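You operate a simulated robot arm through the tools that you are given. There is no shell and no other tool. Be economical: measure what you need, move in short steps, check, and stop when the job is done.

Carry out the task below with a simulated two-armed robot. There is one attempt and no reset: what you move stays moved.

## Task
Put the grey patch on the plank with blue tape. Fetch the teal end cap and set it on the plank with yellow tape. Put the brown grease tub on the top of the black bar bench. Take the orange paste tub and put it on the orange plate. Take the navy cloth and put it on the end deck. Take the purple towel and leave it on the purple tray. Put the white swivel block on the bay by the orange tip. Put the blue shim on the top of the black bar bench. Any order will do. Set down upright: white swivel block.
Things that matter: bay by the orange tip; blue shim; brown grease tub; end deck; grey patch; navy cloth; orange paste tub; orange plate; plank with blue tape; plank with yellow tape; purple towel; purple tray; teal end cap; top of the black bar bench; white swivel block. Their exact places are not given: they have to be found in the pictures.

Only the result counts: the job must be done as asked and must still hold three seconds after the hand-in. Knocking over, shifting, dropping, spilling or breaking anything else fails it. Lids that push on must go on centred and level and be pressed home; caps that screw on are set level and turned clockwise until they are tight. Flat cloth is picked up by pressing the open fingertips on it (5 to 10 N) and closing them slowly along it; thin cloth reads only 2 to 8 mm in the jaws.

## Robot
Two 7-joint arms with four-finger grippers on one trunk, on a base that drives. Base frame: it is fixed to the floor where the robot stands at the start and does not move with it; the origin is under the middle of the robot, x ahead of it, y to its left, z up; the surface under the hand at the start is at about z = 920. Units: mm, rad, N and s.
The left shoulder is at the start at [40, 181, 1304], the right one opposite. With the tool pointing down near the work surface each hand reaches from about 300 to 820 mm from the robot's upright axis, wherever it stands, measured 20 degrees to its own side. Places, roughly: bay by the orange tip (26x34 cm) [-9520, -3100, 360]; blue shim [-5250, -6250, 1000]; brown grease tub [-500, -3750, 500]; end deck (44x22 cm) [-2900, -1220, 580]; grey patch (7x5x4 cm) [800, -200, 900]; navy cloth (9x8x4 cm) [800, -2400, 900]; orange paste tub [-500, -4000, 500]; orange plate (17x17x3 cm) [-700, -6000, 900]; plank with blue tape (30x10x2 cm) [700, 100, 900]; plank with yellow tape (30x10x2 cm) [-3700, 2400, 400]; purple towel (15x5x5 cm) [-8400, -6200, 1200]; purple tray (20x16x4 cm) [-9300, -4700, 900]; teal end cap (5x5x5 cm) [600, 1800, 1000]; top of the black bar bench [-3100, -6100, 900]; white swivel block (17x8x11 cm) [-9300, -4300, 900]. Payload 3.67 kg a hand.
The TCP of each hand is the grasp point between the finger pads, 28 mm short of the fingertips. In the tool frame z runs along the fingers and y along their closing line. The gripper opens to 112 mm. The gripper's body begins 73 mm behind the TCP.
Orientation is that of the tool frame in the base frame, as a unit quaternion [w, x, y, z]. With the fingers straight down and closing along the base's y, the tool's x points along the base's -x, its y along +y and its z along -z.

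## Interface
- The arms move only by the tool nudge_tool. It takes "left_targets", "right_targets" or both (then of equal length, played together; a hand with none holds still); each is a list of rows, each a list of 7 numbers: the turn, a rotation vector about the tool's x, y, z in units of 45 degrees (1.0 is 45 degrees), then the shift along the tool's x, y, z in units of 100 mm (1.0 is 100 mm), then the finger opening in cm, from 0 to 11.2. In form: [[rx, ry, rz, x, y, z, fingers], ...]. A call has 1 to 8 rows; each row is the pose to reach, as a shift and turn from the pose commanded when the call began, along the tool's axes at that moment. A call with a number of a shift or a turn outside -1 to 1 is refused whole. A row lasts 0.2 s, in which the tool goes at most 50 mm and 0.15 rad; a call with a longer step from one row to the next is refused whole, and so is a gripper value outside its range. A pose out of reach is approached as far as the arm can. The call stops where the force on the tool passes 40 N (or 10 N more than at its start, if that is more) or the arm is blocked; 0.2 s more then pass. The fingers move at their own pace and stop on an object; they squeeze with about 24 N. The grip force told is the motor's: it shows also when the fingers shut on nothing. Time passes only in rows, and 0.2 s behind the last, so rows that repeat a pose let the fingers close. The reply holds the time, the measured pose of the TCP, the force on the tool along the base axes, the opening and the grip force, in the units named above and with some noise, with the torque about the TCP (base axes, N m) and any sound that the robot's microphone picked up.
- Cameras (640 x 400 px; columns grow to the right, rows downward): "scene" is now at [105.3, -4.1, 1524.8]; the picture's right is [-0.06, -1.00, 0.00], its down [-0.66, 0.04, -0.75] and it looks along [0.75, -0.05, -0.66] (base axes); focal length 265 px, centre (320, 200). "left" rides on the left gripper at [60, 18, -104] in its tool frame; the picture's right is [-0.29, 0.96, 0.00], its down [-0.80, -0.24, -0.55] and it looks along [-0.53, -0.16, 0.83] (tool axes); focal length 234 px, centre (320, 200). "right" rides on the right gripper at [60, -18, -104] in its tool frame; the picture's right is [0.29, 0.96, 0.00], its down [-0.80, 0.24, -0.55] and it looks along [-0.53, 0.16, 0.83] (tool axes); focal length 234 px, centre (320, 200).
- capture(camera): a new picture of that camera. No time passes.
- lift_body(by): slides the trunk up (or, below 0, down) by that many mm; the arms and the scene camera ride with it, the base frame stays. It gives what a move gives, with no picture.
- steer(legs): drives the robot by 1 to 6 legs, each [ahead, left, turn to the left] in mm, mm and rad, along the robot's own axes; the way and the turn of a leg run together, so that a leg with both is an arc; at most 1500 mm and 3.142 rad a leg. The arms and the cameras ride along, it lands a little off, and it stops where it bumps. It gives what a move gives.
- aim_head(pan, tilt): turns the head with the scene camera to pan (to the left, within 1.501 rad either way) and tilt (down, from -0.506 to 1.204), counted from straight ahead of the robot. It gives what a move gives.
- locate(camera, pixels): there is no depth. For up to 12 entries [column, row, z] of the newest picture of that camera ("zoom" is the newest enlarged one), the place [x, y] in the base frame at which the ray of that pixel passes the height z, good to about 2 mm. No time passes.
- inspect(camera, box): a new picture of the part [left, top, right, bottom] of that camera's present view, enlarged. No time passes.
- sign_off(): hands the job in; it is judged then, once.

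Keep the steps short. Do not move on a guess: measure, check each grasp and each placing, and mend mistakes. In all there are 322 turns and 200 pictures (those below and enlarged ones count). Leave the grippers open and the arms clear of the work at the hand-in unless told otherwise, and finish with a single line.

The tools are called after "Call:" as a command line: name --argument value ..., lists and objects as JSON in quotes. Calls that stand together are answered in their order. nudge_tool: Moves the arms, as the interface text tells. Its arguments: {"type":"object","properties":{"left_targets":{"type":"array","items":{"type":"array","items":{"type":"number"}}},"right_targets":{"type":"array","items":{"type":"array","items":{"type":"number"}}}},"required":[]} The other tools are called the same way: lift_body (by) slides the trunk up or down; steer (legs) drives the base; aim_head (pan, tilt) turns the head that bears the scene camera; capture (camera) takes a picture; locate (camera, pixels) gives the place at which the rays of pixels pass given heights; inspect (camera, box) takes an enlarged picture of a part of a camera's view; sign_off () hands the job in.

At the start:

```text
clock: 0.0
left_tcp_pos: [556.2, 181.6, 1173.8]
left_ee_rot: [0.001, 0.0, 1.0, 0.0]
left_wrist_force: [-0.5, 0.1, 0.0]
left_wrist_torque: [0.0, 0.03, -0.02]
left_finger_gap: 112.0
left_gripper_force: 0.0
right_tcp_pos: [493.5, -313.7, 1151.5]
right_ee_rot: [0.0, 0.0, 1.0, 0.0]
right_wrist_force: [0.1, -0.4, 0.0]
right_wrist_torque: [0.03, 0.0, 0.02]
right_finger_gap: 112.1
right_gripper_force: 0.1
trunk travel left (down, up): [-425.0, 89.0]
robot x, y, heading: [-0.4, -0.1, -0.008]
head pan, tilt: [-0.061, 0.719]
```

scene: 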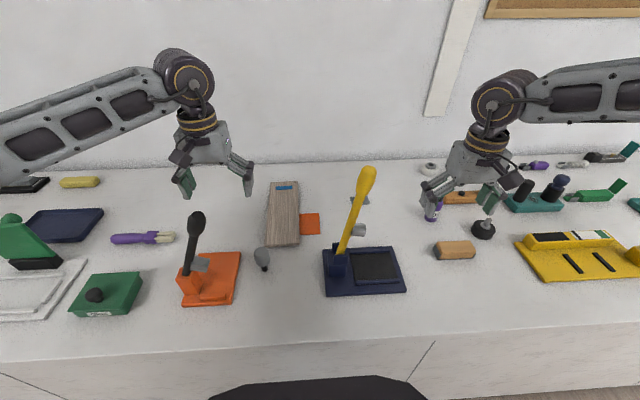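
right: 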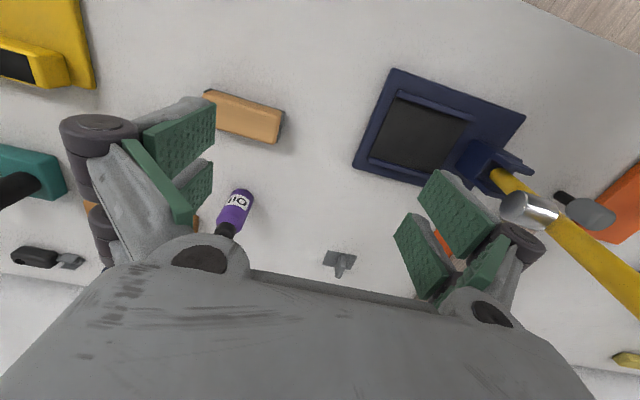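
left: 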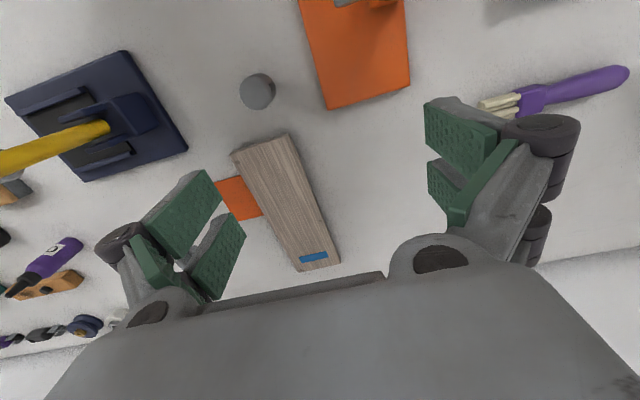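

I see the plank with blue tape at (285,210) and something small and grey at (362,200). I'll enlarge both to tell which is the grey patch.

Call:
inspect --camera "scene" --box '[250, 150, 450, 275]'

Call:
inspect --camera "right" --box '[260, 180, 420, 280]'

```text
3.20 times, centred on (350, 212) of scene
```

zoom: 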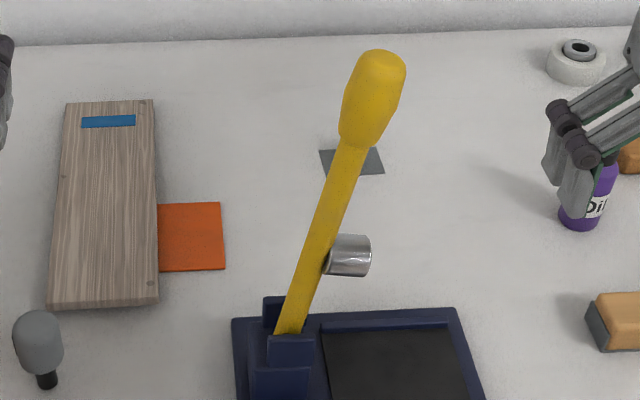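

```text
4.00 times, centred on (340, 230) of right
```

zoom: 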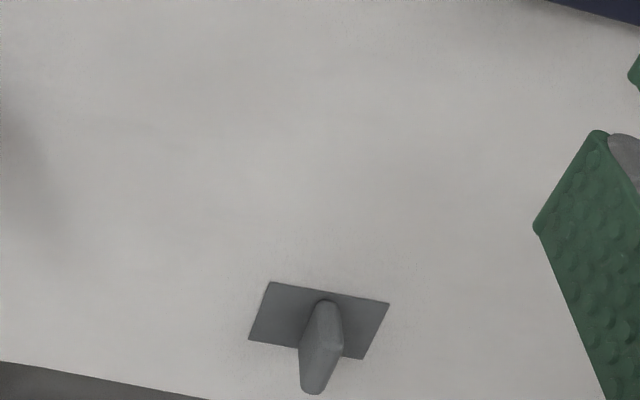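

The grey patch is a plate with a standing tab. I'll locate its corners and tab, and the plank's corners.

Call:
locate --camera "zoom" --pixels '[[268, 282, 921], [389, 303, 921], [362, 358, 921], [250, 341, 921], [325, 303, 921], [312, 385, 955], [303, 348, 921], [343, 348, 921], [325, 303, 955]]'

Call:
locate --camera "left" --pixels '[[232, 152, 940], [288, 133, 940], [340, 262, 940], [300, 272, 940], [257, 92, 940], [300, 258, 940], [326, 253, 940], [250, 217, 921]]'

Call:
locate --camera "scene" --pixels '[[271, 182, 940], [298, 181, 940], [300, 245, 940], [266, 246, 940], [367, 172, 1100], [340, 260, 950]]'

```text
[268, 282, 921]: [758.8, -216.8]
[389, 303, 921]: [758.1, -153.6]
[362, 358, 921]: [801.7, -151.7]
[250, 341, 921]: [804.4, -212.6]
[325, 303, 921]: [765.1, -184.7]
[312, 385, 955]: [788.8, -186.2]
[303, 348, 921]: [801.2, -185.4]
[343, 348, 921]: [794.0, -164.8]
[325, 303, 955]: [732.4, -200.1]
```

```text
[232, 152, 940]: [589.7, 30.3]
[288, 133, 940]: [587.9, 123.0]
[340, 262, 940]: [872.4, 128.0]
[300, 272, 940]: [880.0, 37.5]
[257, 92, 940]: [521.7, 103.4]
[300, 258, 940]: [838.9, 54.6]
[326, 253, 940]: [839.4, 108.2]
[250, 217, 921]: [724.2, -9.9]
```

```text
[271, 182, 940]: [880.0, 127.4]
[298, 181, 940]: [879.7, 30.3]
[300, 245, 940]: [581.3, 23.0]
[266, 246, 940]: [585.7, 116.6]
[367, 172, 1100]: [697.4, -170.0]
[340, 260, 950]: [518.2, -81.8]
```

The plank top is at z≈940, spanning x 585–880 and y 30–125. The patch centre is about (781,-185). A tall yellow hammer stands near (500,-105), so I'll use the left hand, whose forearm stays clear of it. First I move the left hand forward.

Call:
nudge_tool --left_targets '[[0, 0, 0, -0.5, 0, 0, 8], [0, 0, 0, -1, 0, 0, 8]]'

Call:
nudge_tool --left_targets '[[0, 0, 0, -0.5, -0.2, 0, 8], [0, 0, 0, -1, -0.6, 0, 8]]'

Call:
steer --legs '[[0, -130, 0]]'

```text
clock: 0.6
left_tcp_pos: [656.0, 181.8, 1173.2]
left_ee_rot: [-0.001, 0.0, 1.0, 0.0]
left_wrist_force: [-0.7, 0.0, -0.5]
left_wrist_torque: [0.0, 0.06, 0.01]
left_finger_gap: 79.9
left_gripper_force: 0.0
right_tcp_pos: [495.9, -313.1, 1151.1]
right_ee_rot: [-0.001, 0.0, 1.0, 0.001]
right_wrist_force: [0.5, 0.3, -0.9]
right_wrist_torque: [0.04, 0.04, -0.03]
right_finger_gap: 111.8
right_gripper_force: 0.0
trunk travel left (down, up): [-425.0, 89.0]
robot x, y, heading: [2.9, 0.9, -0.002]
head pan, tilt: [-0.061, 0.719]
```

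```text
refused: row 1 steps farther than a row can; nothing moved
```

```text
clock: 1.9
left_tcp_pos: [653.9, 50.0, 1174.4]
left_ee_rot: [0.0, -0.001, 1.0, -0.001]
left_wrist_force: [0.0, 0.7, 0.0]
left_wrist_torque: [-0.03, 0.01, 0.01]
left_finger_gap: 80.1
left_gripper_force: 0.0
right_tcp_pos: [494.6, -444.8, 1153.4]
right_ee_rot: [-0.001, -0.002, 1.0, 0.0]
right_wrist_force: [0.3, 0.6, 0.0]
right_wrist_torque: [-0.05, -0.01, -0.02]
right_finger_gap: 111.8
right_gripper_force: 0.0
trunk travel left (down, up): [-425.0, 89.0]
robot x, y, heading: [0.7, -135.6, 0.001]
head pan, tilt: [-0.061, 0.719]
```

The hand is at (654,50). I'll move it forward, then right, towards above the patch, and look from there.

Call:
nudge_tool --left_targets '[[0, 0, 0, -0.45, 0, 0, 6], [0, 0, 0, -0.9, 0, 0, 6], [0, 0, 0, -1, -0.45, 0.0, 6], [0, 0, 0, -1, -0.9, 0, 6]]'

Call:
nudge_tool --left_targets '[[0, 0, 0, -0.1, -0.45, 0, 6], [0, 0, 0, -0.27, -0.9, 0, 6], [0, 0, 0, -0.27, -1, 0.4, 6], [0, 0, 0, -0.27, -1, 0.8, 6]]'

Call:
capture --camera "left"

```text
clock: 2.9
left_tcp_pos: [756.3, -41.3, 1171.3]
left_ee_rot: [0.0, -0.003, 1.0, 0.001]
left_wrist_force: [0.2, 0.8, 0.4]
left_wrist_torque: [0.02, -0.02, -0.01]
left_finger_gap: 59.9
left_gripper_force: 0.1
right_tcp_pos: [493.3, -449.2, 1152.0]
right_ee_rot: [0.0, -0.002, 1.0, 0.0]
right_wrist_force: [-0.5, 0.0, -0.3]
right_wrist_torque: [0.05, 0.03, -0.01]
right_finger_gap: 112.0
right_gripper_force: 0.2
trunk travel left (down, up): [-425.0, 89.0]
robot x, y, heading: [0.5, -135.5, 0.001]
head pan, tilt: [-0.061, 0.719]
```

```text
clock: 3.9
left_tcp_pos: [752.3, -125.5, 1121.1]
left_ee_rot: [0.0, -0.002, 1.0, 0.001]
left_wrist_force: [-0.1, 0.1, -1.8]
left_wrist_torque: [0.03, 0.03, -0.04]
left_finger_gap: 59.9
left_gripper_force: 0.0
left hand out of reach, approached as far as the arm can: row 1, 2, 3, 4
right_tcp_pos: [493.5, -448.5, 1152.1]
right_ee_rot: [-0.001, -0.001, 1.0, 0.0]
right_wrist_force: [-0.3, -0.2, 0.2]
right_wrist_torque: [0.05, -0.02, 0.0]
right_finger_gap: 112.0
right_gripper_force: 0.2
trunk travel left (down, up): [-425.0, 89.0]
robot x, y, heading: [2.3, -141.7, 0.0]
head pan, tilt: [-0.061, 0.719]
```

```text
194 pictures are left
```

left: 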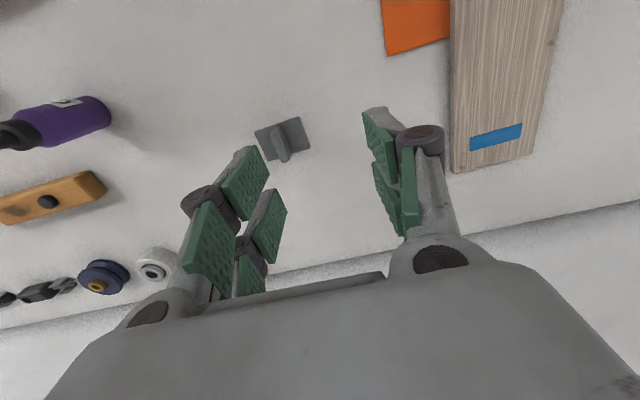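

The reach ends short of the patch. I'll check how far the bench front edge is before driving closer.

Call:
capture --camera "scene"

Call:
locate --camera "left" --pixels '[[255, 130, 921], [299, 118, 921], [310, 150, 921], [267, 162, 921], [275, 127, 921], [285, 160, 955]]'

```text
193 pictures are left
```

scene: 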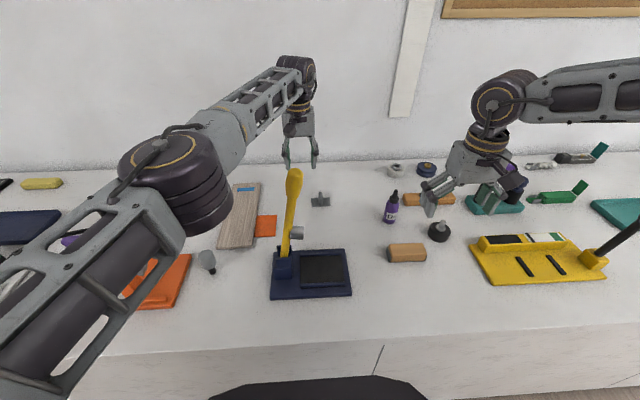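

```text
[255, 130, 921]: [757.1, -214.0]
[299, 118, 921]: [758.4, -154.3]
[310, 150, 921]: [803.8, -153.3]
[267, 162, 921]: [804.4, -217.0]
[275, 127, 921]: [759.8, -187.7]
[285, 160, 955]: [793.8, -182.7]
```

Call:
locate --camera "scene" --pixels '[[320, 340, 920], [100, 357, 920], [600, 325, 920]]'

Call:
inspect --camera "left" --box '[230, 90, 350, 165]'

```text
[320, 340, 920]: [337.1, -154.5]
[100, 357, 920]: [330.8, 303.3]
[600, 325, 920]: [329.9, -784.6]
```

```text
5.33 times, centred on (290, 128) of left
```

zoom: 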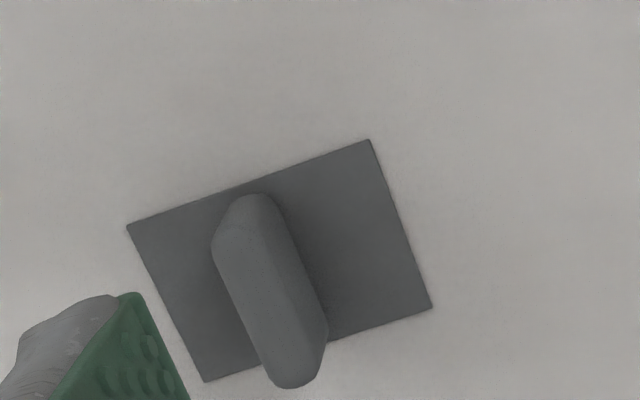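

The bench edge is at x≈333, so there's room to drive 60 mm ahead. The patch is confirmed at (781,-185) with its tab along x.

Call:
steer --legs '[[60, -30, 0]]'

```text
clock: 4.9
left_tcp_pos: [806.5, -149.4, 1123.6]
left_ee_rot: [0.003, -0.002, 1.0, -0.001]
left_wrist_force: [-0.2, 0.6, 0.4]
left_wrist_torque: [-0.03, -0.04, 0.01]
left_finger_gap: 60.1
left_gripper_force: 0.0
right_tcp_pos: [549.4, -471.6, 1155.1]
right_ee_rot: [0.001, -0.002, 1.0, 0.0]
right_wrist_force: [-0.5, 0.3, 0.1]
right_wrist_torque: [-0.04, -0.06, -0.01]
right_finger_gap: 112.0
right_gripper_force: 0.0
trunk travel left (down, up): [-425.0, 89.0]
robot x, y, heading: [59.8, -168.7, 0.004]
head pan, tilt: [-0.061, 0.719]
```

Next: align over the tab and lower 100 mm, then re-measure.

Call:
nudge_tool --left_targets '[[0, 0, 0, 0.26, -0.36, 0.1, 6], [0, 0, 0, 0.26, -0.36, 0.5, 6], [0, 0, 0, 0.26, -0.36, 0.9, 6], [0, 0, 0, 0.26, -0.36, 1.0, 6]]'

Call:
inspect --camera "left" --box '[160, 100, 480, 300]'

```text
clock: 5.9
left_tcp_pos: [781.2, -186.4, 1023.1]
left_ee_rot: [0.001, -0.003, 1.0, 0.0]
left_wrist_force: [0.7, 0.0, 0.7]
left_wrist_torque: [-0.02, 0.0, 0.01]
left_finger_gap: 60.2
left_gripper_force: 0.0
right_tcp_pos: [551.5, -473.1, 1151.9]
right_ee_rot: [0.001, -0.002, 1.0, 0.0]
right_wrist_force: [0.1, -0.2, 0.0]
right_wrist_torque: [0.0, -0.01, 0.04]
right_finger_gap: 112.1
right_gripper_force: 0.0
trunk travel left (down, up): [-425.0, 89.0]
robot x, y, heading: [59.8, -162.5, -0.001]
head pan, tilt: [-0.061, 0.719]
```

```text
2.00 times, centred on (320, 200) of left
```

zoom: 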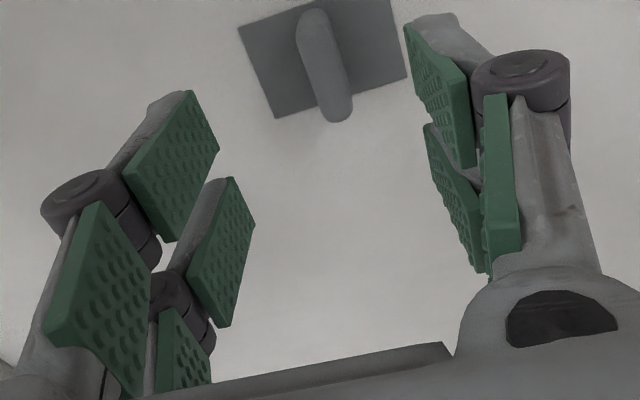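

The tab sits between the fingers, so I lower to z≈957 and close.

Call:
nudge_tool --left_targets '[[0, 0, 0, 0, 0, 0.4, 5], [0, 0, 0, 0, 0, 0.66, 5], [0, 0, 0, 0, 0, 0.66, 5], [0, 0, 0, 0, 0, 0.66, 0], [0, 0, 0, 0, 0, 0.66, 0], [0, 0, 0, 0, 0, 0.66, 0]]'

```text
clock: 7.3
left_tcp_pos: [782.2, -186.4, 957.9]
left_ee_rot: [0.0, -0.002, 1.0, -0.001]
left_wrist_force: [0.2, 0.2, 0.1]
left_wrist_torque: [0.01, 0.0, -0.02]
left_finger_gap: 13.4
left_gripper_force: 24.2
right_tcp_pos: [555.2, -473.6, 1153.2]
right_ee_rot: [0.0, -0.002, 1.0, 0.0]
right_wrist_force: [0.2, -0.6, 0.9]
right_wrist_torque: [-0.01, -0.01, 0.01]
right_finger_gap: 111.7
right_gripper_force: 0.1
trunk travel left (down, up): [-425.0, 89.0]
robot x, y, heading: [56.8, -164.5, 0.005]
head pan, tilt: [-0.061, 0.719]
```

Gripped (13.4 mm). I lift and carry left toward the plank.

Call:
nudge_tool --left_targets '[[0, 0, 0, 0, 0, -0.4, 0], [0, 0, 0, 0, 0, -0.8, 0], [0, 0, 0, 0.1, 0.4, -0.8, 0], [0, 0, 0, 0.3, 0.8, -0.8, 0], [0, 0, 0, 0.4, 1, -0.8, 0]]'

Call:
nudge_tool --left_targets '[[0, 0, 0, 0, 0.4, 0, 0], [0, 0, 0, 0, 0.8, 0, 0], [0, 0, 0, 0, 1, 0, 0]]'

```text
clock: 8.5
left_tcp_pos: [741.7, -86.3, 1033.4]
left_ee_rot: [0.0, -0.002, 1.0, 0.0]
left_wrist_force: [0.4, 0.2, 0.0]
left_wrist_torque: [0.02, 0.0, 0.04]
left_finger_gap: 13.4
left_gripper_force: 23.8
right_tcp_pos: [552.2, -475.4, 1153.9]
right_ee_rot: [0.0, -0.003, 1.0, 0.001]
right_wrist_force: [0.8, -0.4, 0.4]
right_wrist_torque: [0.02, 0.0, 0.04]
right_finger_gap: 111.8
right_gripper_force: 0.1
trunk travel left (down, up): [-425.0, 89.0]
robot x, y, heading: [57.0, -164.6, 0.007]
head pan, tilt: [-0.061, 0.719]
```

```text
clock: 9.3
left_tcp_pos: [743.1, 14.9, 1033.2]
left_ee_rot: [0.0, -0.003, 1.0, 0.0]
left_wrist_force: [0.6, -0.4, 0.2]
left_wrist_torque: [0.01, 0.02, -0.02]
left_finger_gap: 13.4
left_gripper_force: 24.4
right_tcp_pos: [552.3, -475.3, 1152.0]
right_ee_rot: [-0.001, -0.003, 1.0, 0.0]
right_wrist_force: [0.2, -0.9, -0.6]
right_wrist_torque: [0.04, -0.02, 0.0]
right_finger_gap: 112.2
right_gripper_force: 0.0
trunk travel left (down, up): [-425.0, 89.0]
robot x, y, heading: [59.0, -164.5, 0.008]
head pan, tilt: [-0.061, 0.719]
```

I move on to y≈78 and lower to just touch (z≈979).

Call:
nudge_tool --left_targets '[[0, 0, 0, 0, 0.4, 0, 0], [0, 0, 0, 0, 0.63, 0, 0], [0, 0, 0, 0, 0.63, 0.35, 0], [0, 0, 0, 0, 0.63, 0.5, 0], [0, 0, 0, 0, 0.63, 0.54, 0]]'

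Call:
capture --camera "left"

```text
clock: 10.5
left_tcp_pos: [742.6, 77.8, 982.5]
left_ee_rot: [-0.001, -0.003, 1.0, 0.001]
left_wrist_force: [0.2, 0.0, 0.2]
left_wrist_torque: [0.01, -0.01, -0.01]
left_finger_gap: 13.1
left_gripper_force: 23.8
right_tcp_pos: [552.7, -474.8, 1152.9]
right_ee_rot: [0.001, -0.004, 1.0, 0.0]
right_wrist_force: [0.4, 0.6, 0.2]
right_wrist_torque: [0.01, 0.02, -0.02]
right_finger_gap: 112.2
right_gripper_force: 0.0
trunk travel left (down, up): [-425.0, 89.0]
robot x, y, heading: [60.4, -165.3, 0.007]
head pan, tilt: [-0.061, 0.719]
```

```text
190 pictures are left
```

left: 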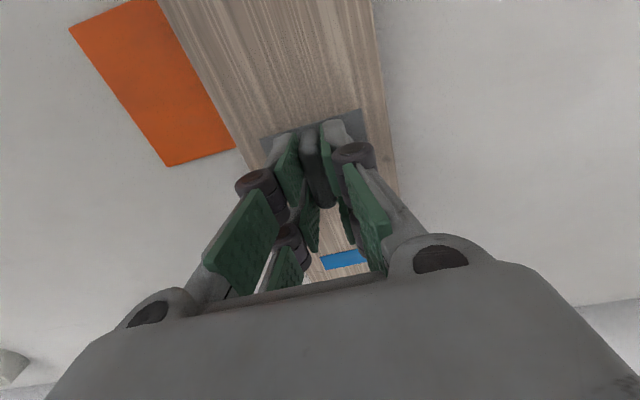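

It's over the plank with no contact yet. I lower in small steps until I feel it.

Call:
nudge_tool --left_targets '[[0, 0, 0, 0, 0, 0.03, 0], [0, 0, 0, 0, 0, 0.05, 0], [0, 0, 0, 0, 0, 0.05, 0]]'

```text
clock: 11.3
left_tcp_pos: [742.5, 76.6, 976.0]
left_ee_rot: [0.0, -0.004, 1.0, 0.001]
left_wrist_force: [0.2, 1.1, -0.6]
left_wrist_torque: [0.02, 0.0, 0.03]
left_finger_gap: 13.2
left_gripper_force: 23.4
right_tcp_pos: [553.1, -473.5, 1152.4]
right_ee_rot: [-0.001, -0.004, 1.0, 0.0]
right_wrist_force: [0.3, 0.1, 0.5]
right_wrist_torque: [-0.02, -0.03, -0.01]
right_finger_gap: 111.8
right_gripper_force: 0.1
trunk travel left (down, up): [-425.0, 89.0]
robot x, y, heading: [60.0, -162.1, 0.009]
head pan, tilt: [-0.061, 0.719]
```

Call:
nudge_tool --left_targets '[[0, 0, 0, 0, 0, 0.02, 0], [0, 0, 0, 0, 0, 0.04, 0], [0, 0, 0, 0, 0, 0.04, 0]]'

```text
clock: 12.1
left_tcp_pos: [742.9, 76.9, 972.3]
left_ee_rot: [0.001, -0.004, 1.0, 0.0]
left_wrist_force: [0.9, 0.8, 7.9]
left_wrist_torque: [0.06, 0.14, -0.04]
left_finger_gap: 13.4
left_gripper_force: 23.9
right_tcp_pos: [552.9, -474.4, 1151.0]
right_ee_rot: [0.0, -0.003, 1.0, 0.0]
right_wrist_force: [0.4, -0.1, -0.8]
right_wrist_torque: [0.0, 0.01, 0.04]
right_finger_gap: 112.2
right_gripper_force: 0.2
trunk travel left (down, up): [-425.0, 89.0]
robot x, y, heading: [61.2, -164.4, 0.003]
head pan, tilt: [-0.061, 0.719]
```

Contact (7.9 N). I release and rise.

Call:
nudge_tool --left_targets '[[0, 0, 0, 0, 0, 0.03, 5], [0, 0, 0, 0, 0, 0.03, 5], [0, 0, 0, 0, 0, -0.4, 5], [0, 0, 0, 0, 0, -0.8, 5], [0, 0, 0, 0.2, 0, -1, 5]]'

Call:
nudge_tool --left_targets '[[0, 0, 0, 0, 0, -0.4, 5], [0, 0, 0, 0.2, 0, -0.8, 5], [0, 0, 0, 0.5, 0.2, -1, 5]]'

Call:
capture --camera "scene"

```text
clock: 13.3
left_tcp_pos: [721.9, 76.6, 1072.5]
left_ee_rot: [0.0, -0.003, 1.0, 0.0]
left_wrist_force: [-1.4, -0.6, -0.9]
left_wrist_torque: [-0.03, -0.04, 0.0]
left_finger_gap: 50.2
left_gripper_force: 0.0
right_tcp_pos: [552.5, -474.1, 1152.9]
right_ee_rot: [-0.001, -0.003, 1.0, 0.0]
right_wrist_force: [0.0, 1.1, -0.9]
right_wrist_torque: [-0.05, -0.03, -0.01]
right_finger_gap: 111.9
right_gripper_force: 0.1
trunk travel left (down, up): [-425.0, 89.0]
robot x, y, heading: [54.6, -165.0, 0.0]
head pan, tilt: [-0.061, 0.719]
```

```text
clock: 14.1
left_tcp_pos: [668.3, 97.7, 1174.8]
left_ee_rot: [0.0, -0.003, 1.0, -0.001]
left_wrist_force: [-0.5, 0.2, 0.8]
left_wrist_torque: [-0.02, -0.04, 0.0]
left_finger_gap: 49.9
left_gripper_force: 0.2
right_tcp_pos: [551.9, -472.6, 1153.3]
right_ee_rot: [0.001, -0.002, 1.0, -0.001]
right_wrist_force: [0.8, 0.8, -0.2]
right_wrist_torque: [-0.03, -0.02, 0.0]
right_finger_gap: 111.9
right_gripper_force: 0.1
trunk travel left (down, up): [-425.0, 89.0]
robot x, y, heading: [56.9, -164.7, 0.002]
head pan, tilt: [-0.061, 0.719]
```

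```text
189 pictures are left
```

scene: 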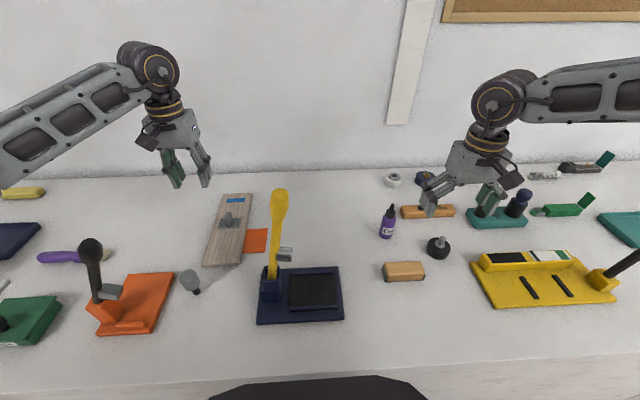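

The patch rests on the plank by the tape. Before backing off, I measure the tall tools: the yellow hammer and the black mallet on the left.

Call:
locate --camera "scene" --pixels '[[105, 325, 925], [272, 298, 925], [90, 245, 1100], [90, 245, 1200], [279, 195, 1200], [279, 195, 1250]]'

Call:
aim_head --pan 1.2 --tilt 0.4

Call:
capture --camera "scene"

```text
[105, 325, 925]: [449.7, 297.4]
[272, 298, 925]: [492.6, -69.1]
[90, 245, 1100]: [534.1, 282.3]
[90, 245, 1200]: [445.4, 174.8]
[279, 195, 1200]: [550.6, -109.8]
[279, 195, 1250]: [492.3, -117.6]
```

```text
clock: 15.6
left_tcp_pos: [671.9, 97.3, 1173.5]
left_ee_rot: [0.0, -0.003, 1.0, -0.001]
left_wrist_force: [-0.9, 0.5, 0.0]
left_wrist_torque: [-0.01, -0.03, 0.0]
left_finger_gap: 50.2
left_gripper_force: 0.2
right_tcp_pos: [554.1, -473.8, 1151.6]
right_ee_rot: [0.0, -0.002, 1.0, 0.0]
right_wrist_force: [0.1, 0.0, 0.3]
right_wrist_torque: [0.01, 0.02, -0.04]
right_finger_gap: 112.3
right_gripper_force: 0.1
trunk travel left (down, up): [-425.0, 89.0]
robot x, y, heading: [59.6, -165.4, 0.007]
head pan, tilt: [1.201, 0.4]
```

```text
188 pictures are left
```

scene: 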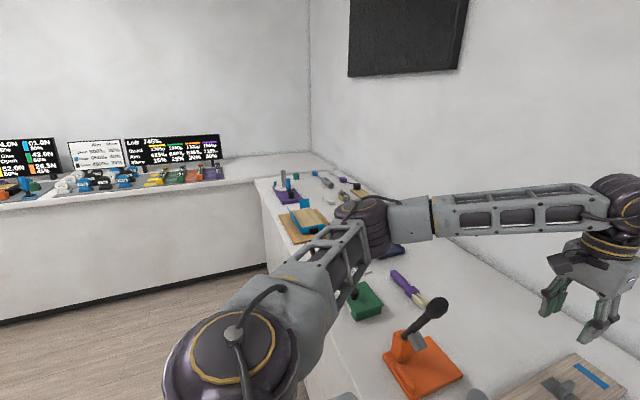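

The bench runs left to a corner, and the teal cap should be near it. I back off 400 mm, strafe left to y≈1550 and look.

Call:
steer --legs '[[-400, 0, 0], [0, 1300, 0], [0, 400, 0]]'

Call:
aim_head --pan 0.3 --tilt 0.55

Call:
capture --camera "scene"

```text
clock: 26.6
left_tcp_pos: [232.6, 1814.1, 1175.2]
left_ee_rot: [0.0, -0.017, 1.0, 0.001]
left_wrist_force: [-0.5, -0.7, 0.3]
left_wrist_torque: [0.02, 0.02, 0.05]
left_finger_gap: 50.0
left_gripper_force: 0.0
right_tcp_pos: [131.1, 1240.2, 1151.4]
right_ee_rot: [0.0, -0.017, 1.0, 0.0]
right_wrist_force: [0.0, 0.0, 1.0]
right_wrist_torque: [0.01, -0.01, 0.02]
right_finger_gap: 112.1
right_gripper_force: 0.1
trunk travel left (down, up): [-425.0, 89.0]
robot x, y, heading: [-370.5, 1538.5, 0.027]
head pan, tilt: [1.201, 0.4]
```

```text
clock: 27.8
left_tcp_pos: [231.8, 1814.0, 1174.6]
left_ee_rot: [0.0, -0.017, 1.0, -0.001]
left_wrist_force: [0.1, 0.2, 0.0]
left_wrist_torque: [0.0, 0.01, 0.01]
left_finger_gap: 50.0
left_gripper_force: 0.0
right_tcp_pos: [131.0, 1240.5, 1152.2]
right_ee_rot: [0.0, -0.017, 1.0, 0.0]
right_wrist_force: [0.2, -0.1, 0.3]
right_wrist_torque: [0.0, 0.01, 0.0]
right_finger_gap: 112.2
right_gripper_force: 0.0
trunk travel left (down, up): [-425.0, 89.0]
robot x, y, heading: [-370.5, 1537.1, 0.035]
head pan, tilt: [0.3, 0.55]
```

```text
187 pictures are left
```

scene: 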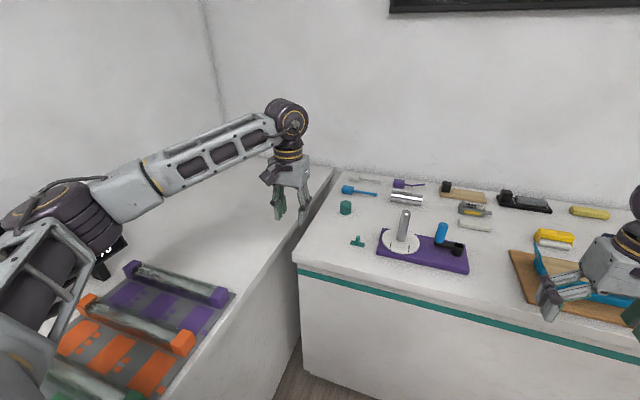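

I see a teal cylinder at (345,207) and a small teal thing at (357,242), so I enlarge.

Call:
inspect --camera "scene" --box '[300, 160, 480, 272]'

Call:
locate --camera "scene" --pixels '[[345, 214, 920], [345, 203, 965], [357, 243, 920], [400, 250, 930], [405, 212, 1050], [292, 260, 920], [330, 180, 920]]'

```text
3.56 times, centred on (390, 216) of scene
```

zoom: 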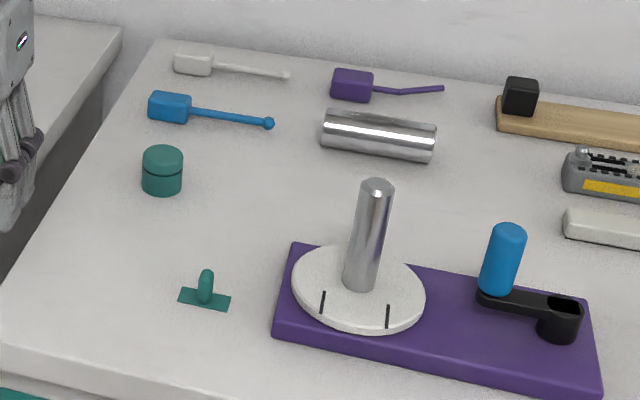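

```text
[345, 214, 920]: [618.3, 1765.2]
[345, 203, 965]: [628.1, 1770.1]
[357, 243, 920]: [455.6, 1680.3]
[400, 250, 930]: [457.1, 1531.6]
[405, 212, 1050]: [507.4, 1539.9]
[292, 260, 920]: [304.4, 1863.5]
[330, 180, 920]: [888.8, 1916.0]
```

The teal end cap is the cylinder at about (622,1768), with its top near z 965. I drive ahead 370 mm and straighten the heading.

Call:
steer --legs '[[370, 0, -0.035]]'

Call:
capture --camera "left"

```text
clock: 30.2
left_tcp_pos: [609.0, 1803.2, 1175.1]
left_ee_rot: [-0.001, -0.003, 1.0, 0.001]
left_wrist_force: [0.1, 0.5, 0.0]
left_wrist_torque: [-0.01, 0.01, -0.01]
left_finger_gap: 49.8
left_gripper_force: 0.1
right_tcp_pos: [491.5, 1233.0, 1152.3]
right_ee_rot: [-0.001, -0.003, 1.0, 0.0]
right_wrist_force: [-0.2, 1.1, 0.0]
right_wrist_torque: [-0.04, 0.0, -0.02]
right_finger_gap: 111.9
right_gripper_force: 0.1
trunk travel left (down, up): [-425.0, 89.0]
robot x, y, heading: [-1.9, 1546.0, 0.005]
head pan, tilt: [0.3, 0.55]
```

```text
185 pictures are left
```

left: 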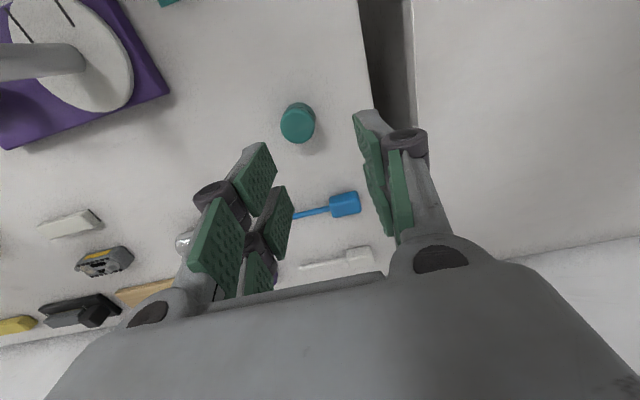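

Call:
inspect --camera "left" --box '[250, 85, 346, 145]'

Call:
locate --camera "zoom" --pixels '[[210, 250, 965], [310, 270, 965], [330, 130, 920], [440, 220, 920]]'

Call:
locate --camera "left" --pixels '[[294, 131, 965], [282, 124, 965], [314, 128, 965], [301, 103, 921]]'

```text
6.67 times, centred on (298, 115) of left
```

zoom: 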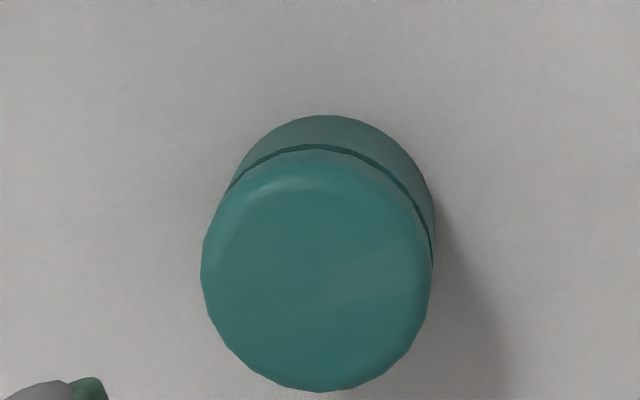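

```text
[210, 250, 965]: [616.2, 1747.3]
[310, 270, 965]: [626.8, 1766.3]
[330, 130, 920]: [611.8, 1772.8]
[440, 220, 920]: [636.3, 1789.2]
```

```text
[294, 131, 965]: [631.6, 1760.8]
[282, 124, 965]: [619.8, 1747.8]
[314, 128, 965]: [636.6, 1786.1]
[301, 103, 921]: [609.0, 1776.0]
```

The cap centre is (627,1767), diameter about 45. I open to 80 mm, align and descend in two steps.

Call:
nudge_tool --left_targets '[[0, 0, 0, -0.17, -0.36, 0.1, 8], [0, 0, 0, -0.17, -0.36, 0.55, 8], [0, 0, 0, -0.17, -0.36, 1, 8]]'

Call:
capture --camera "left"

```text
clock: 31.0
left_tcp_pos: [626.6, 1768.9, 1071.0]
left_ee_rot: [0.0, -0.003, 1.0, 0.0]
left_wrist_force: [-1.1, 0.1, 0.5]
left_wrist_torque: [-0.01, 0.03, -0.04]
left_finger_gap: 79.8
left_gripper_force: 0.0
right_tcp_pos: [491.4, 1234.6, 1153.6]
right_ee_rot: [-0.001, -0.003, 1.0, 0.0]
right_wrist_force: [0.4, 0.5, -1.2]
right_wrist_torque: [-0.02, 0.0, 0.0]
right_finger_gap: 111.9
right_gripper_force: 0.1
trunk travel left (down, up): [-425.0, 89.0]
robot x, y, heading: [-3.1, 1542.3, 0.006]
head pan, tilt: [0.3, 0.55]
```

```text
183 pictures are left
```

left: 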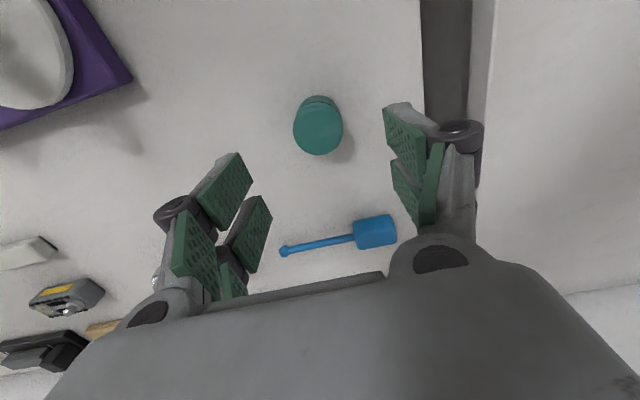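

Call:
locate --camera "left" --pixels '[[318, 130, 965], [293, 128, 965], [343, 125, 965]]'

Call:
nudge_tool --left_targets '[[0, 0, 0, 0, 0, 0.5, 8], [0, 0, 0, 0, 0, 1, 8], [0, 0, 0, 0, 0, 1, 8]]'

```text
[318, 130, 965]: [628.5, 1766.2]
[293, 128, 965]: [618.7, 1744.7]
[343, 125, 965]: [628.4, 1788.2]
```

```text
clock: 31.8
left_tcp_pos: [629.1, 1768.6, 972.0]
left_ee_rot: [0.002, -0.003, 1.0, 0.0]
left_wrist_force: [-0.5, -0.7, -0.3]
left_wrist_torque: [0.0, -0.02, -0.01]
left_finger_gap: 79.8
left_gripper_force: 0.2
right_tcp_pos: [490.8, 1232.6, 1151.9]
right_ee_rot: [0.0, -0.003, 1.0, 0.001]
right_wrist_force: [-1.0, -1.2, -0.5]
right_wrist_torque: [0.0, 0.01, 0.01]
right_finger_gap: 111.9
right_gripper_force: 0.1
trunk travel left (down, up): [-425.0, 89.0]
robot x, y, heading: [-2.6, 1544.8, 0.004]
head pan, tilt: [0.3, 0.55]
```

Aligned. I lower 22 mm more and close.

Call:
nudge_tool --left_targets '[[0, 0, 0, 0, 0, 0.2, 8], [0, 0, 0, 0, 0, 0.21, 4], [0, 0, 0, 0, 0, 0.21, 3], [0, 0, 0, 0, 0, 0.21, 3], [0, 0, 0, 0, 0, 0.21, 2]]'

```text
clock: 33.0
left_tcp_pos: [627.7, 1767.1, 953.0]
left_ee_rot: [0.0, -0.003, 1.0, 0.001]
left_wrist_force: [-0.4, -0.5, 0.9]
left_wrist_torque: [-0.07, -0.02, 0.02]
left_finger_gap: 43.3
left_gripper_force: 23.8
right_tcp_pos: [490.4, 1232.7, 1152.9]
right_ee_rot: [0.0, -0.003, 1.0, 0.0]
right_wrist_force: [0.9, 0.2, 0.9]
right_wrist_torque: [0.0, -0.05, -0.01]
right_finger_gap: 112.1
right_gripper_force: 0.0
trunk travel left (down, up): [-425.0, 89.0]
robot x, y, heading: [-3.6, 1541.8, 0.006]
head pan, tilt: [0.3, 0.55]
```

Gripped at 43.3 mm. I lift it, raise the arm, then back off.

Call:
nudge_tool --left_targets '[[0, 0, 0, 0, 0, -0.5, 2], [0, 0, 0, 0, 0, -1, 2]]'

Call:
nudge_tool --left_targets '[[0, 0, 0, 0, 0, -0.5, 2], [0, 0, 0, 0.2, 0, -0.9, 2], [0, 0, 0, 0.6, 0, -1, 2], [0, 0, 0, 1.0, 0, -1, 2]]'

Call:
steer --legs '[[-450, 0, 0], [0, -550, 0], [0, 0, 1.57], [0, 1300, 0]]'

Call:
aim_head --pan 0.5 --tilt 0.4

Call:
capture --camera "scene"

```text
clock: 33.6
left_tcp_pos: [626.3, 1769.3, 1053.8]
left_ee_rot: [-0.001, -0.002, 1.0, 0.0]
left_wrist_force: [-0.6, 0.2, 0.1]
left_wrist_torque: [-0.03, 0.03, 0.0]
left_finger_gap: 43.4
left_gripper_force: 24.0
right_tcp_pos: [491.2, 1232.7, 1152.2]
right_ee_rot: [0.0, -0.003, 1.0, 0.001]
right_wrist_force: [-0.1, -0.1, 1.0]
right_wrist_torque: [-0.01, 0.0, 0.02]
right_finger_gap: 111.9
right_gripper_force: 0.1
trunk travel left (down, up): [-425.0, 89.0]
robot x, y, heading: [-3.4, 1544.5, 0.01]
head pan, tilt: [0.3, 0.55]
```

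```text
clock: 34.6
left_tcp_pos: [524.8, 1771.7, 1153.9]
left_ee_rot: [0.001, -0.002, 1.0, 0.0]
left_wrist_force: [-0.9, 0.2, -0.2]
left_wrist_torque: [0.01, -0.05, 0.01]
left_finger_gap: 43.4
left_gripper_force: 24.9
right_tcp_pos: [490.8, 1232.5, 1154.1]
right_ee_rot: [0.001, -0.003, 1.0, 0.0]
right_wrist_force: [-0.5, 0.2, 0.8]
right_wrist_torque: [0.0, -0.03, -0.01]
right_finger_gap: 112.1
right_gripper_force: 0.1
trunk travel left (down, up): [-425.0, 89.0]
robot x, y, heading: [-2.0, 1540.9, 0.003]
head pan, tilt: [0.3, 0.55]
```

```text
clock: 50.8
left_tcp_pos: [-1976.7, 1556.7, 1152.5]
left_ee_rot: [0.001, -0.699, 0.715, -0.001]
left_wrist_force: [-0.2, -0.3, -0.8]
left_wrist_torque: [-0.01, -0.02, 0.02]
left_finger_gap: 42.6
left_gripper_force: 23.7
right_tcp_pos: [-1439.4, 1505.5, 1153.0]
right_ee_rot: [0.0, -0.699, 0.715, 0.001]
right_wrist_force: [-0.5, 0.2, 0.6]
right_wrist_torque: [-0.02, 0.0, 0.02]
right_finger_gap: 111.9
right_gripper_force: 0.1
trunk travel left (down, up): [-425.0, 89.0]
robot x, y, heading: [-1767.9, 1019.9, 1.546]
head pan, tilt: [0.3, 0.55]
```

```text
clock: 51.5
left_tcp_pos: [-1976.4, 1557.1, 1151.9]
left_ee_rot: [0.0, -0.699, 0.715, 0.0]
left_wrist_force: [-0.1, 0.3, -0.8]
left_wrist_torque: [-0.04, -0.02, 0.01]
left_finger_gap: 42.6
left_gripper_force: 24.5
right_tcp_pos: [-1439.4, 1506.6, 1152.2]
right_ee_rot: [0.0, -0.699, 0.716, 0.0]
right_wrist_force: [0.3, -0.3, -1.4]
right_wrist_torque: [-0.01, 0.0, 0.02]
right_finger_gap: 111.7
right_gripper_force: 0.1
trunk travel left (down, up): [-425.0, 89.0]
robot x, y, heading: [-1762.0, 1021.2, 1.542]
head pan, tilt: [0.499, 0.4]
```

```text
182 pictures are left
```

scene: 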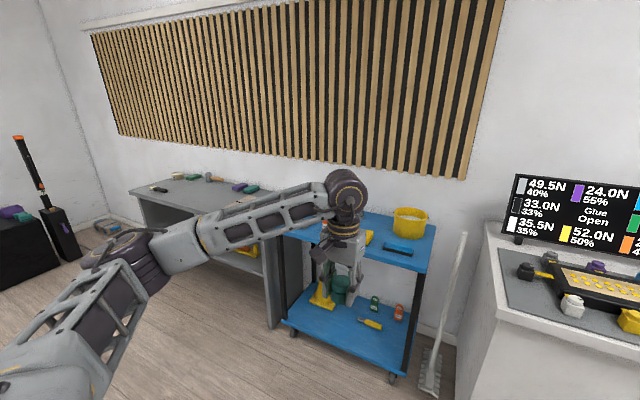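

A blue cart and a grey desk are ahead. The plank should be at low height around the desk, so I strafe left to x≈-3550 and look down.

Call:
steer --legs '[[0, 1000, 0], [0, 800, 0.02]]'

Call:
aim_head --pan 0.0 --tilt 0.5

Call:
capture --camera "scene"

```text
clock: 55.1
left_tcp_pos: [-2619.2, 1575.5, 1155.5]
left_ee_rot: [0.004, -0.697, 0.717, 0.001]
left_wrist_force: [0.0, -1.6, -0.2]
left_wrist_torque: [0.09, -0.03, -0.03]
left_finger_gap: 42.5
left_gripper_force: 24.5
right_tcp_pos: [-2084.7, 1522.4, 1155.6]
right_ee_rot: [0.002, -0.696, 0.718, 0.002]
right_wrist_force: [-1.2, -2.5, 1.1]
right_wrist_torque: [0.12, -0.06, 0.01]
right_finger_gap: 111.9
right_gripper_force: 0.0
trunk travel left (down, up): [-425.0, 89.0]
robot x, y, heading: [-2406.5, 1048.1, 1.538]
head pan, tilt: [0.499, 0.4]
stopped in leg 1: the robot was blocked; the commanded pose is now the measured one
```

```text
clock: 56.0
left_tcp_pos: [-2617.0, 1585.0, 1151.2]
left_ee_rot: [0.0, -0.696, 0.718, 0.0]
left_wrist_force: [-0.2, 0.4, -0.2]
left_wrist_torque: [0.0, 0.02, 0.02]
left_finger_gap: 42.7
left_gripper_force: 24.1
right_tcp_pos: [-2081.0, 1532.3, 1149.8]
right_ee_rot: [-0.002, -0.696, 0.718, -0.001]
right_wrist_force: [-0.1, 0.4, -0.4]
right_wrist_torque: [-0.01, 0.03, 0.03]
right_finger_gap: 111.9
right_gripper_force: 0.0
trunk travel left (down, up): [-425.0, 89.0]
robot x, y, heading: [-2413.2, 1043.0, 1.543]
head pan, tilt: [0.0, 0.499]
```

```text
181 pictures are left
```

scene: 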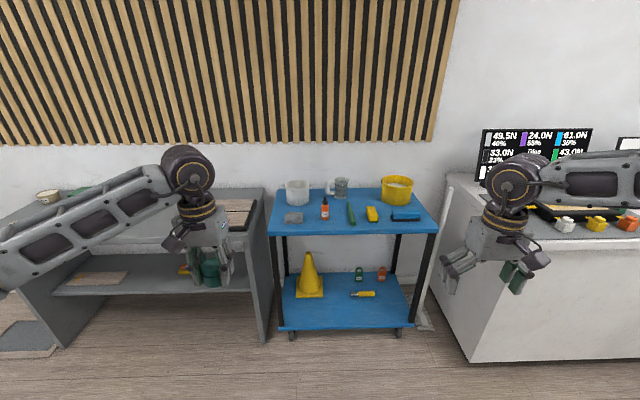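

Blocked while strafing, so I look left to see what stands in the way.

Call:
aim_head --pan 1.4 --tilt 0.6

Call:
capture --camera "scene"

```text
clock: 57.5
left_tcp_pos: [-2618.7, 1584.9, 1151.7]
left_ee_rot: [0.0, -0.696, 0.718, 0.001]
left_wrist_force: [-0.3, 0.5, -1.2]
left_wrist_torque: [0.03, -0.02, 0.0]
left_finger_gap: 42.3
left_gripper_force: 24.1
right_tcp_pos: [-2082.6, 1530.2, 1151.4]
right_ee_rot: [-0.001, -0.697, 0.717, 0.0]
right_wrist_force: [0.1, 0.0, -0.7]
right_wrist_torque: [-0.04, 0.0, 0.0]
right_finger_gap: 111.9
right_gripper_force: 0.0
trunk travel left (down, up): [-425.0, 89.0]
robot x, y, heading: [-2409.8, 1047.8, 1.542]
head pan, tilt: [1.4, 0.6]
```

```text
180 pictures are left
```

scene: 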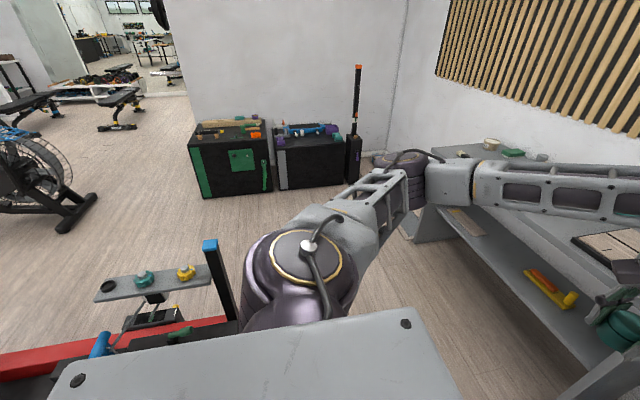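

A red/black machine stands to my left. I locate its edge and the desk's front to judge the passage.

Call:
locate --camera "scene" --pixels '[[228, 318, 0], [228, 318, 300], [5, 355, 300], [210, 240, 800], [415, 240, 0], [545, 278, 400], [470, 216, 400], [430, 200, 720], [105, 285, 600]]'

Call:
aim_head --pan 1.5 --tilt 1.0

Call:
capture --camera "scene"

```text
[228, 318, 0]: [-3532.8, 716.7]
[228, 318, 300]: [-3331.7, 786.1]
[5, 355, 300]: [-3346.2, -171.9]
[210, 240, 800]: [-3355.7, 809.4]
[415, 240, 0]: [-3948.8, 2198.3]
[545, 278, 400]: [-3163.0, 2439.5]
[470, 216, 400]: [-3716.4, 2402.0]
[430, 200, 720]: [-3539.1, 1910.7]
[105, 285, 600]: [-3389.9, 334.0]
```

```text
clock: 58.4
left_tcp_pos: [-2616.8, 1583.8, 1152.6]
left_ee_rot: [0.0, -0.696, 0.718, 0.0]
left_wrist_force: [-0.7, -0.4, -0.7]
left_wrist_torque: [0.01, 0.01, 0.01]
left_finger_gap: 42.0
left_gripper_force: 23.9
right_tcp_pos: [-2082.6, 1529.6, 1151.4]
right_ee_rot: [-0.002, -0.697, 0.718, 0.001]
right_wrist_force: [0.8, -0.4, 0.0]
right_wrist_torque: [0.02, 0.02, 0.02]
right_finger_gap: 112.0
right_gripper_force: 0.1
trunk travel left (down, up): [-425.0, 89.0]
robot x, y, heading: [-2406.8, 1047.6, 1.54]
head pan, tilt: [1.499, 1.0]
```

```text
179 pictures are left
```

scene: 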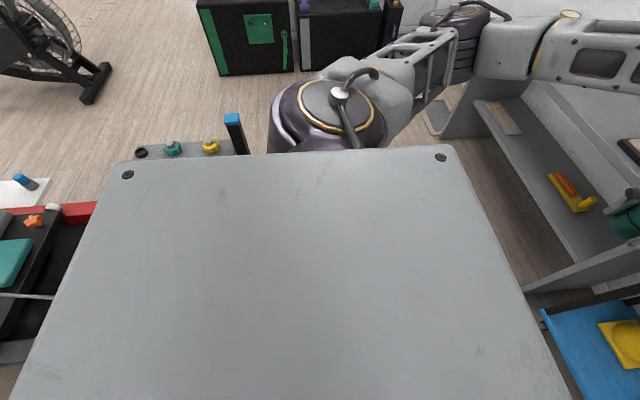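

The machine's end is near y≈800, and the base clipped its corner. I go ahead 180 mm first, then strafe left.

Call:
steer --legs '[[180, 0, 0.03], [0, 1150, 0]]'

Call:
aim_head --pan 0.2 --tilt 0.75

Call:
capture --camera "scene"

```text
clock: 65.5
left_tcp_pos: [-3768.4, 1758.0, 1151.8]
left_ee_rot: [0.0, 0.708, -0.706, 0.0]
left_wrist_force: [0.0, -0.9, -0.1]
left_wrist_torque: [0.03, 0.02, 0.02]
left_finger_gap: 42.2
left_gripper_force: 23.9
right_tcp_pos: [-3229.9, 1722.9, 1152.1]
right_ee_rot: [0.001, 0.708, -0.706, 0.001]
right_wrist_force: [0.3, 0.3, 0.5]
right_wrist_torque: [0.01, 0.02, 0.01]
right_finger_gap: 112.1
right_gripper_force: 0.1
trunk travel left (down, up): [-425.0, 89.0]
robot x, y, heading: [-3542.1, 1227.7, 1.574]
head pan, tilt: [1.499, 1.0]
```

```text
clock: 67.0
left_tcp_pos: [-3767.4, 1758.0, 1153.0]
left_ee_rot: [0.0, 0.708, -0.706, -0.001]
left_wrist_force: [-1.8, 0.4, -0.1]
left_wrist_torque: [0.03, -0.01, 0.01]
left_finger_gap: 42.2
left_gripper_force: 24.3
right_tcp_pos: [-3230.7, 1722.5, 1150.8]
right_ee_rot: [0.002, 0.708, -0.706, -0.001]
right_wrist_force: [0.8, -0.6, 0.4]
right_wrist_torque: [-0.05, -0.01, -0.01]
right_finger_gap: 111.9
right_gripper_force: 0.1
trunk travel left (down, up): [-425.0, 89.0]
robot x, y, heading: [-3540.9, 1225.4, 1.573]
head pan, tilt: [0.201, 0.75]
```

```text
178 pictures are left
```

scene: 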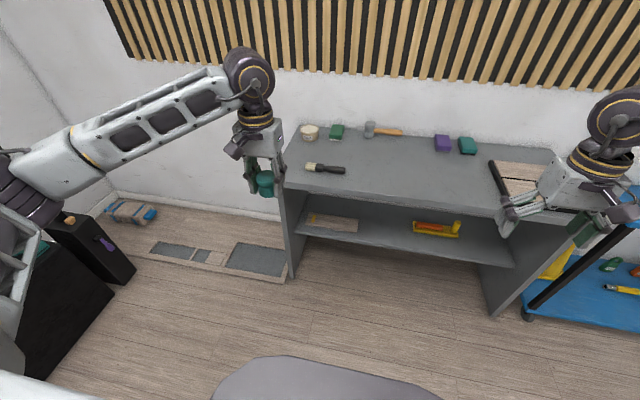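

The plank with yellow tape seems to be on the desk's lower shelf at (333,222). I enlarge and measure the desk.

Call:
inspect --camera "scene" --box '[270, 140, 430, 240]'

Call:
locate --camera "scene" --pixels '[[291, 283, 0], [497, 317, 0], [281, 189, 700], [281, 189, 750], [281, 189, 800], [307, 214, 400], [307, 225, 400], [357, 219, 400], [358, 231, 400], [297, 237, 380], [500, 268, 380]]'

```text
4.00 times, centred on (350, 190) of scene
```

zoom: 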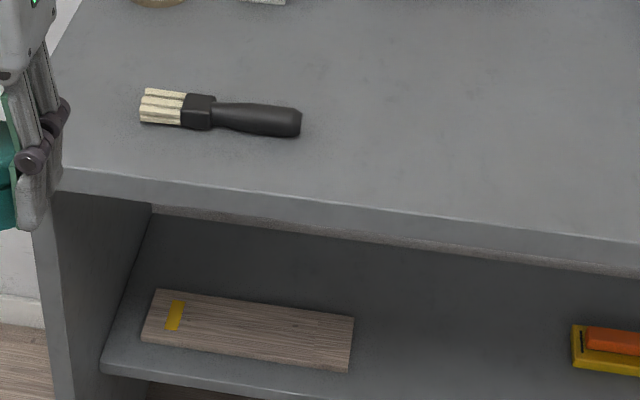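

```text
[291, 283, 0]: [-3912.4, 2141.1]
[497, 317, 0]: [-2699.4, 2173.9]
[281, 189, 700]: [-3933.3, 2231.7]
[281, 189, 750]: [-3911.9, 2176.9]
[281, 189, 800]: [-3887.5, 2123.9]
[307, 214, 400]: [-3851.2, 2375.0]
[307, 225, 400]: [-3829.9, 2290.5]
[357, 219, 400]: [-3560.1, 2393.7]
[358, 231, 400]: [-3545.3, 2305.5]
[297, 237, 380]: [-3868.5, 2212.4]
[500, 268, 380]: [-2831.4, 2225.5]
```

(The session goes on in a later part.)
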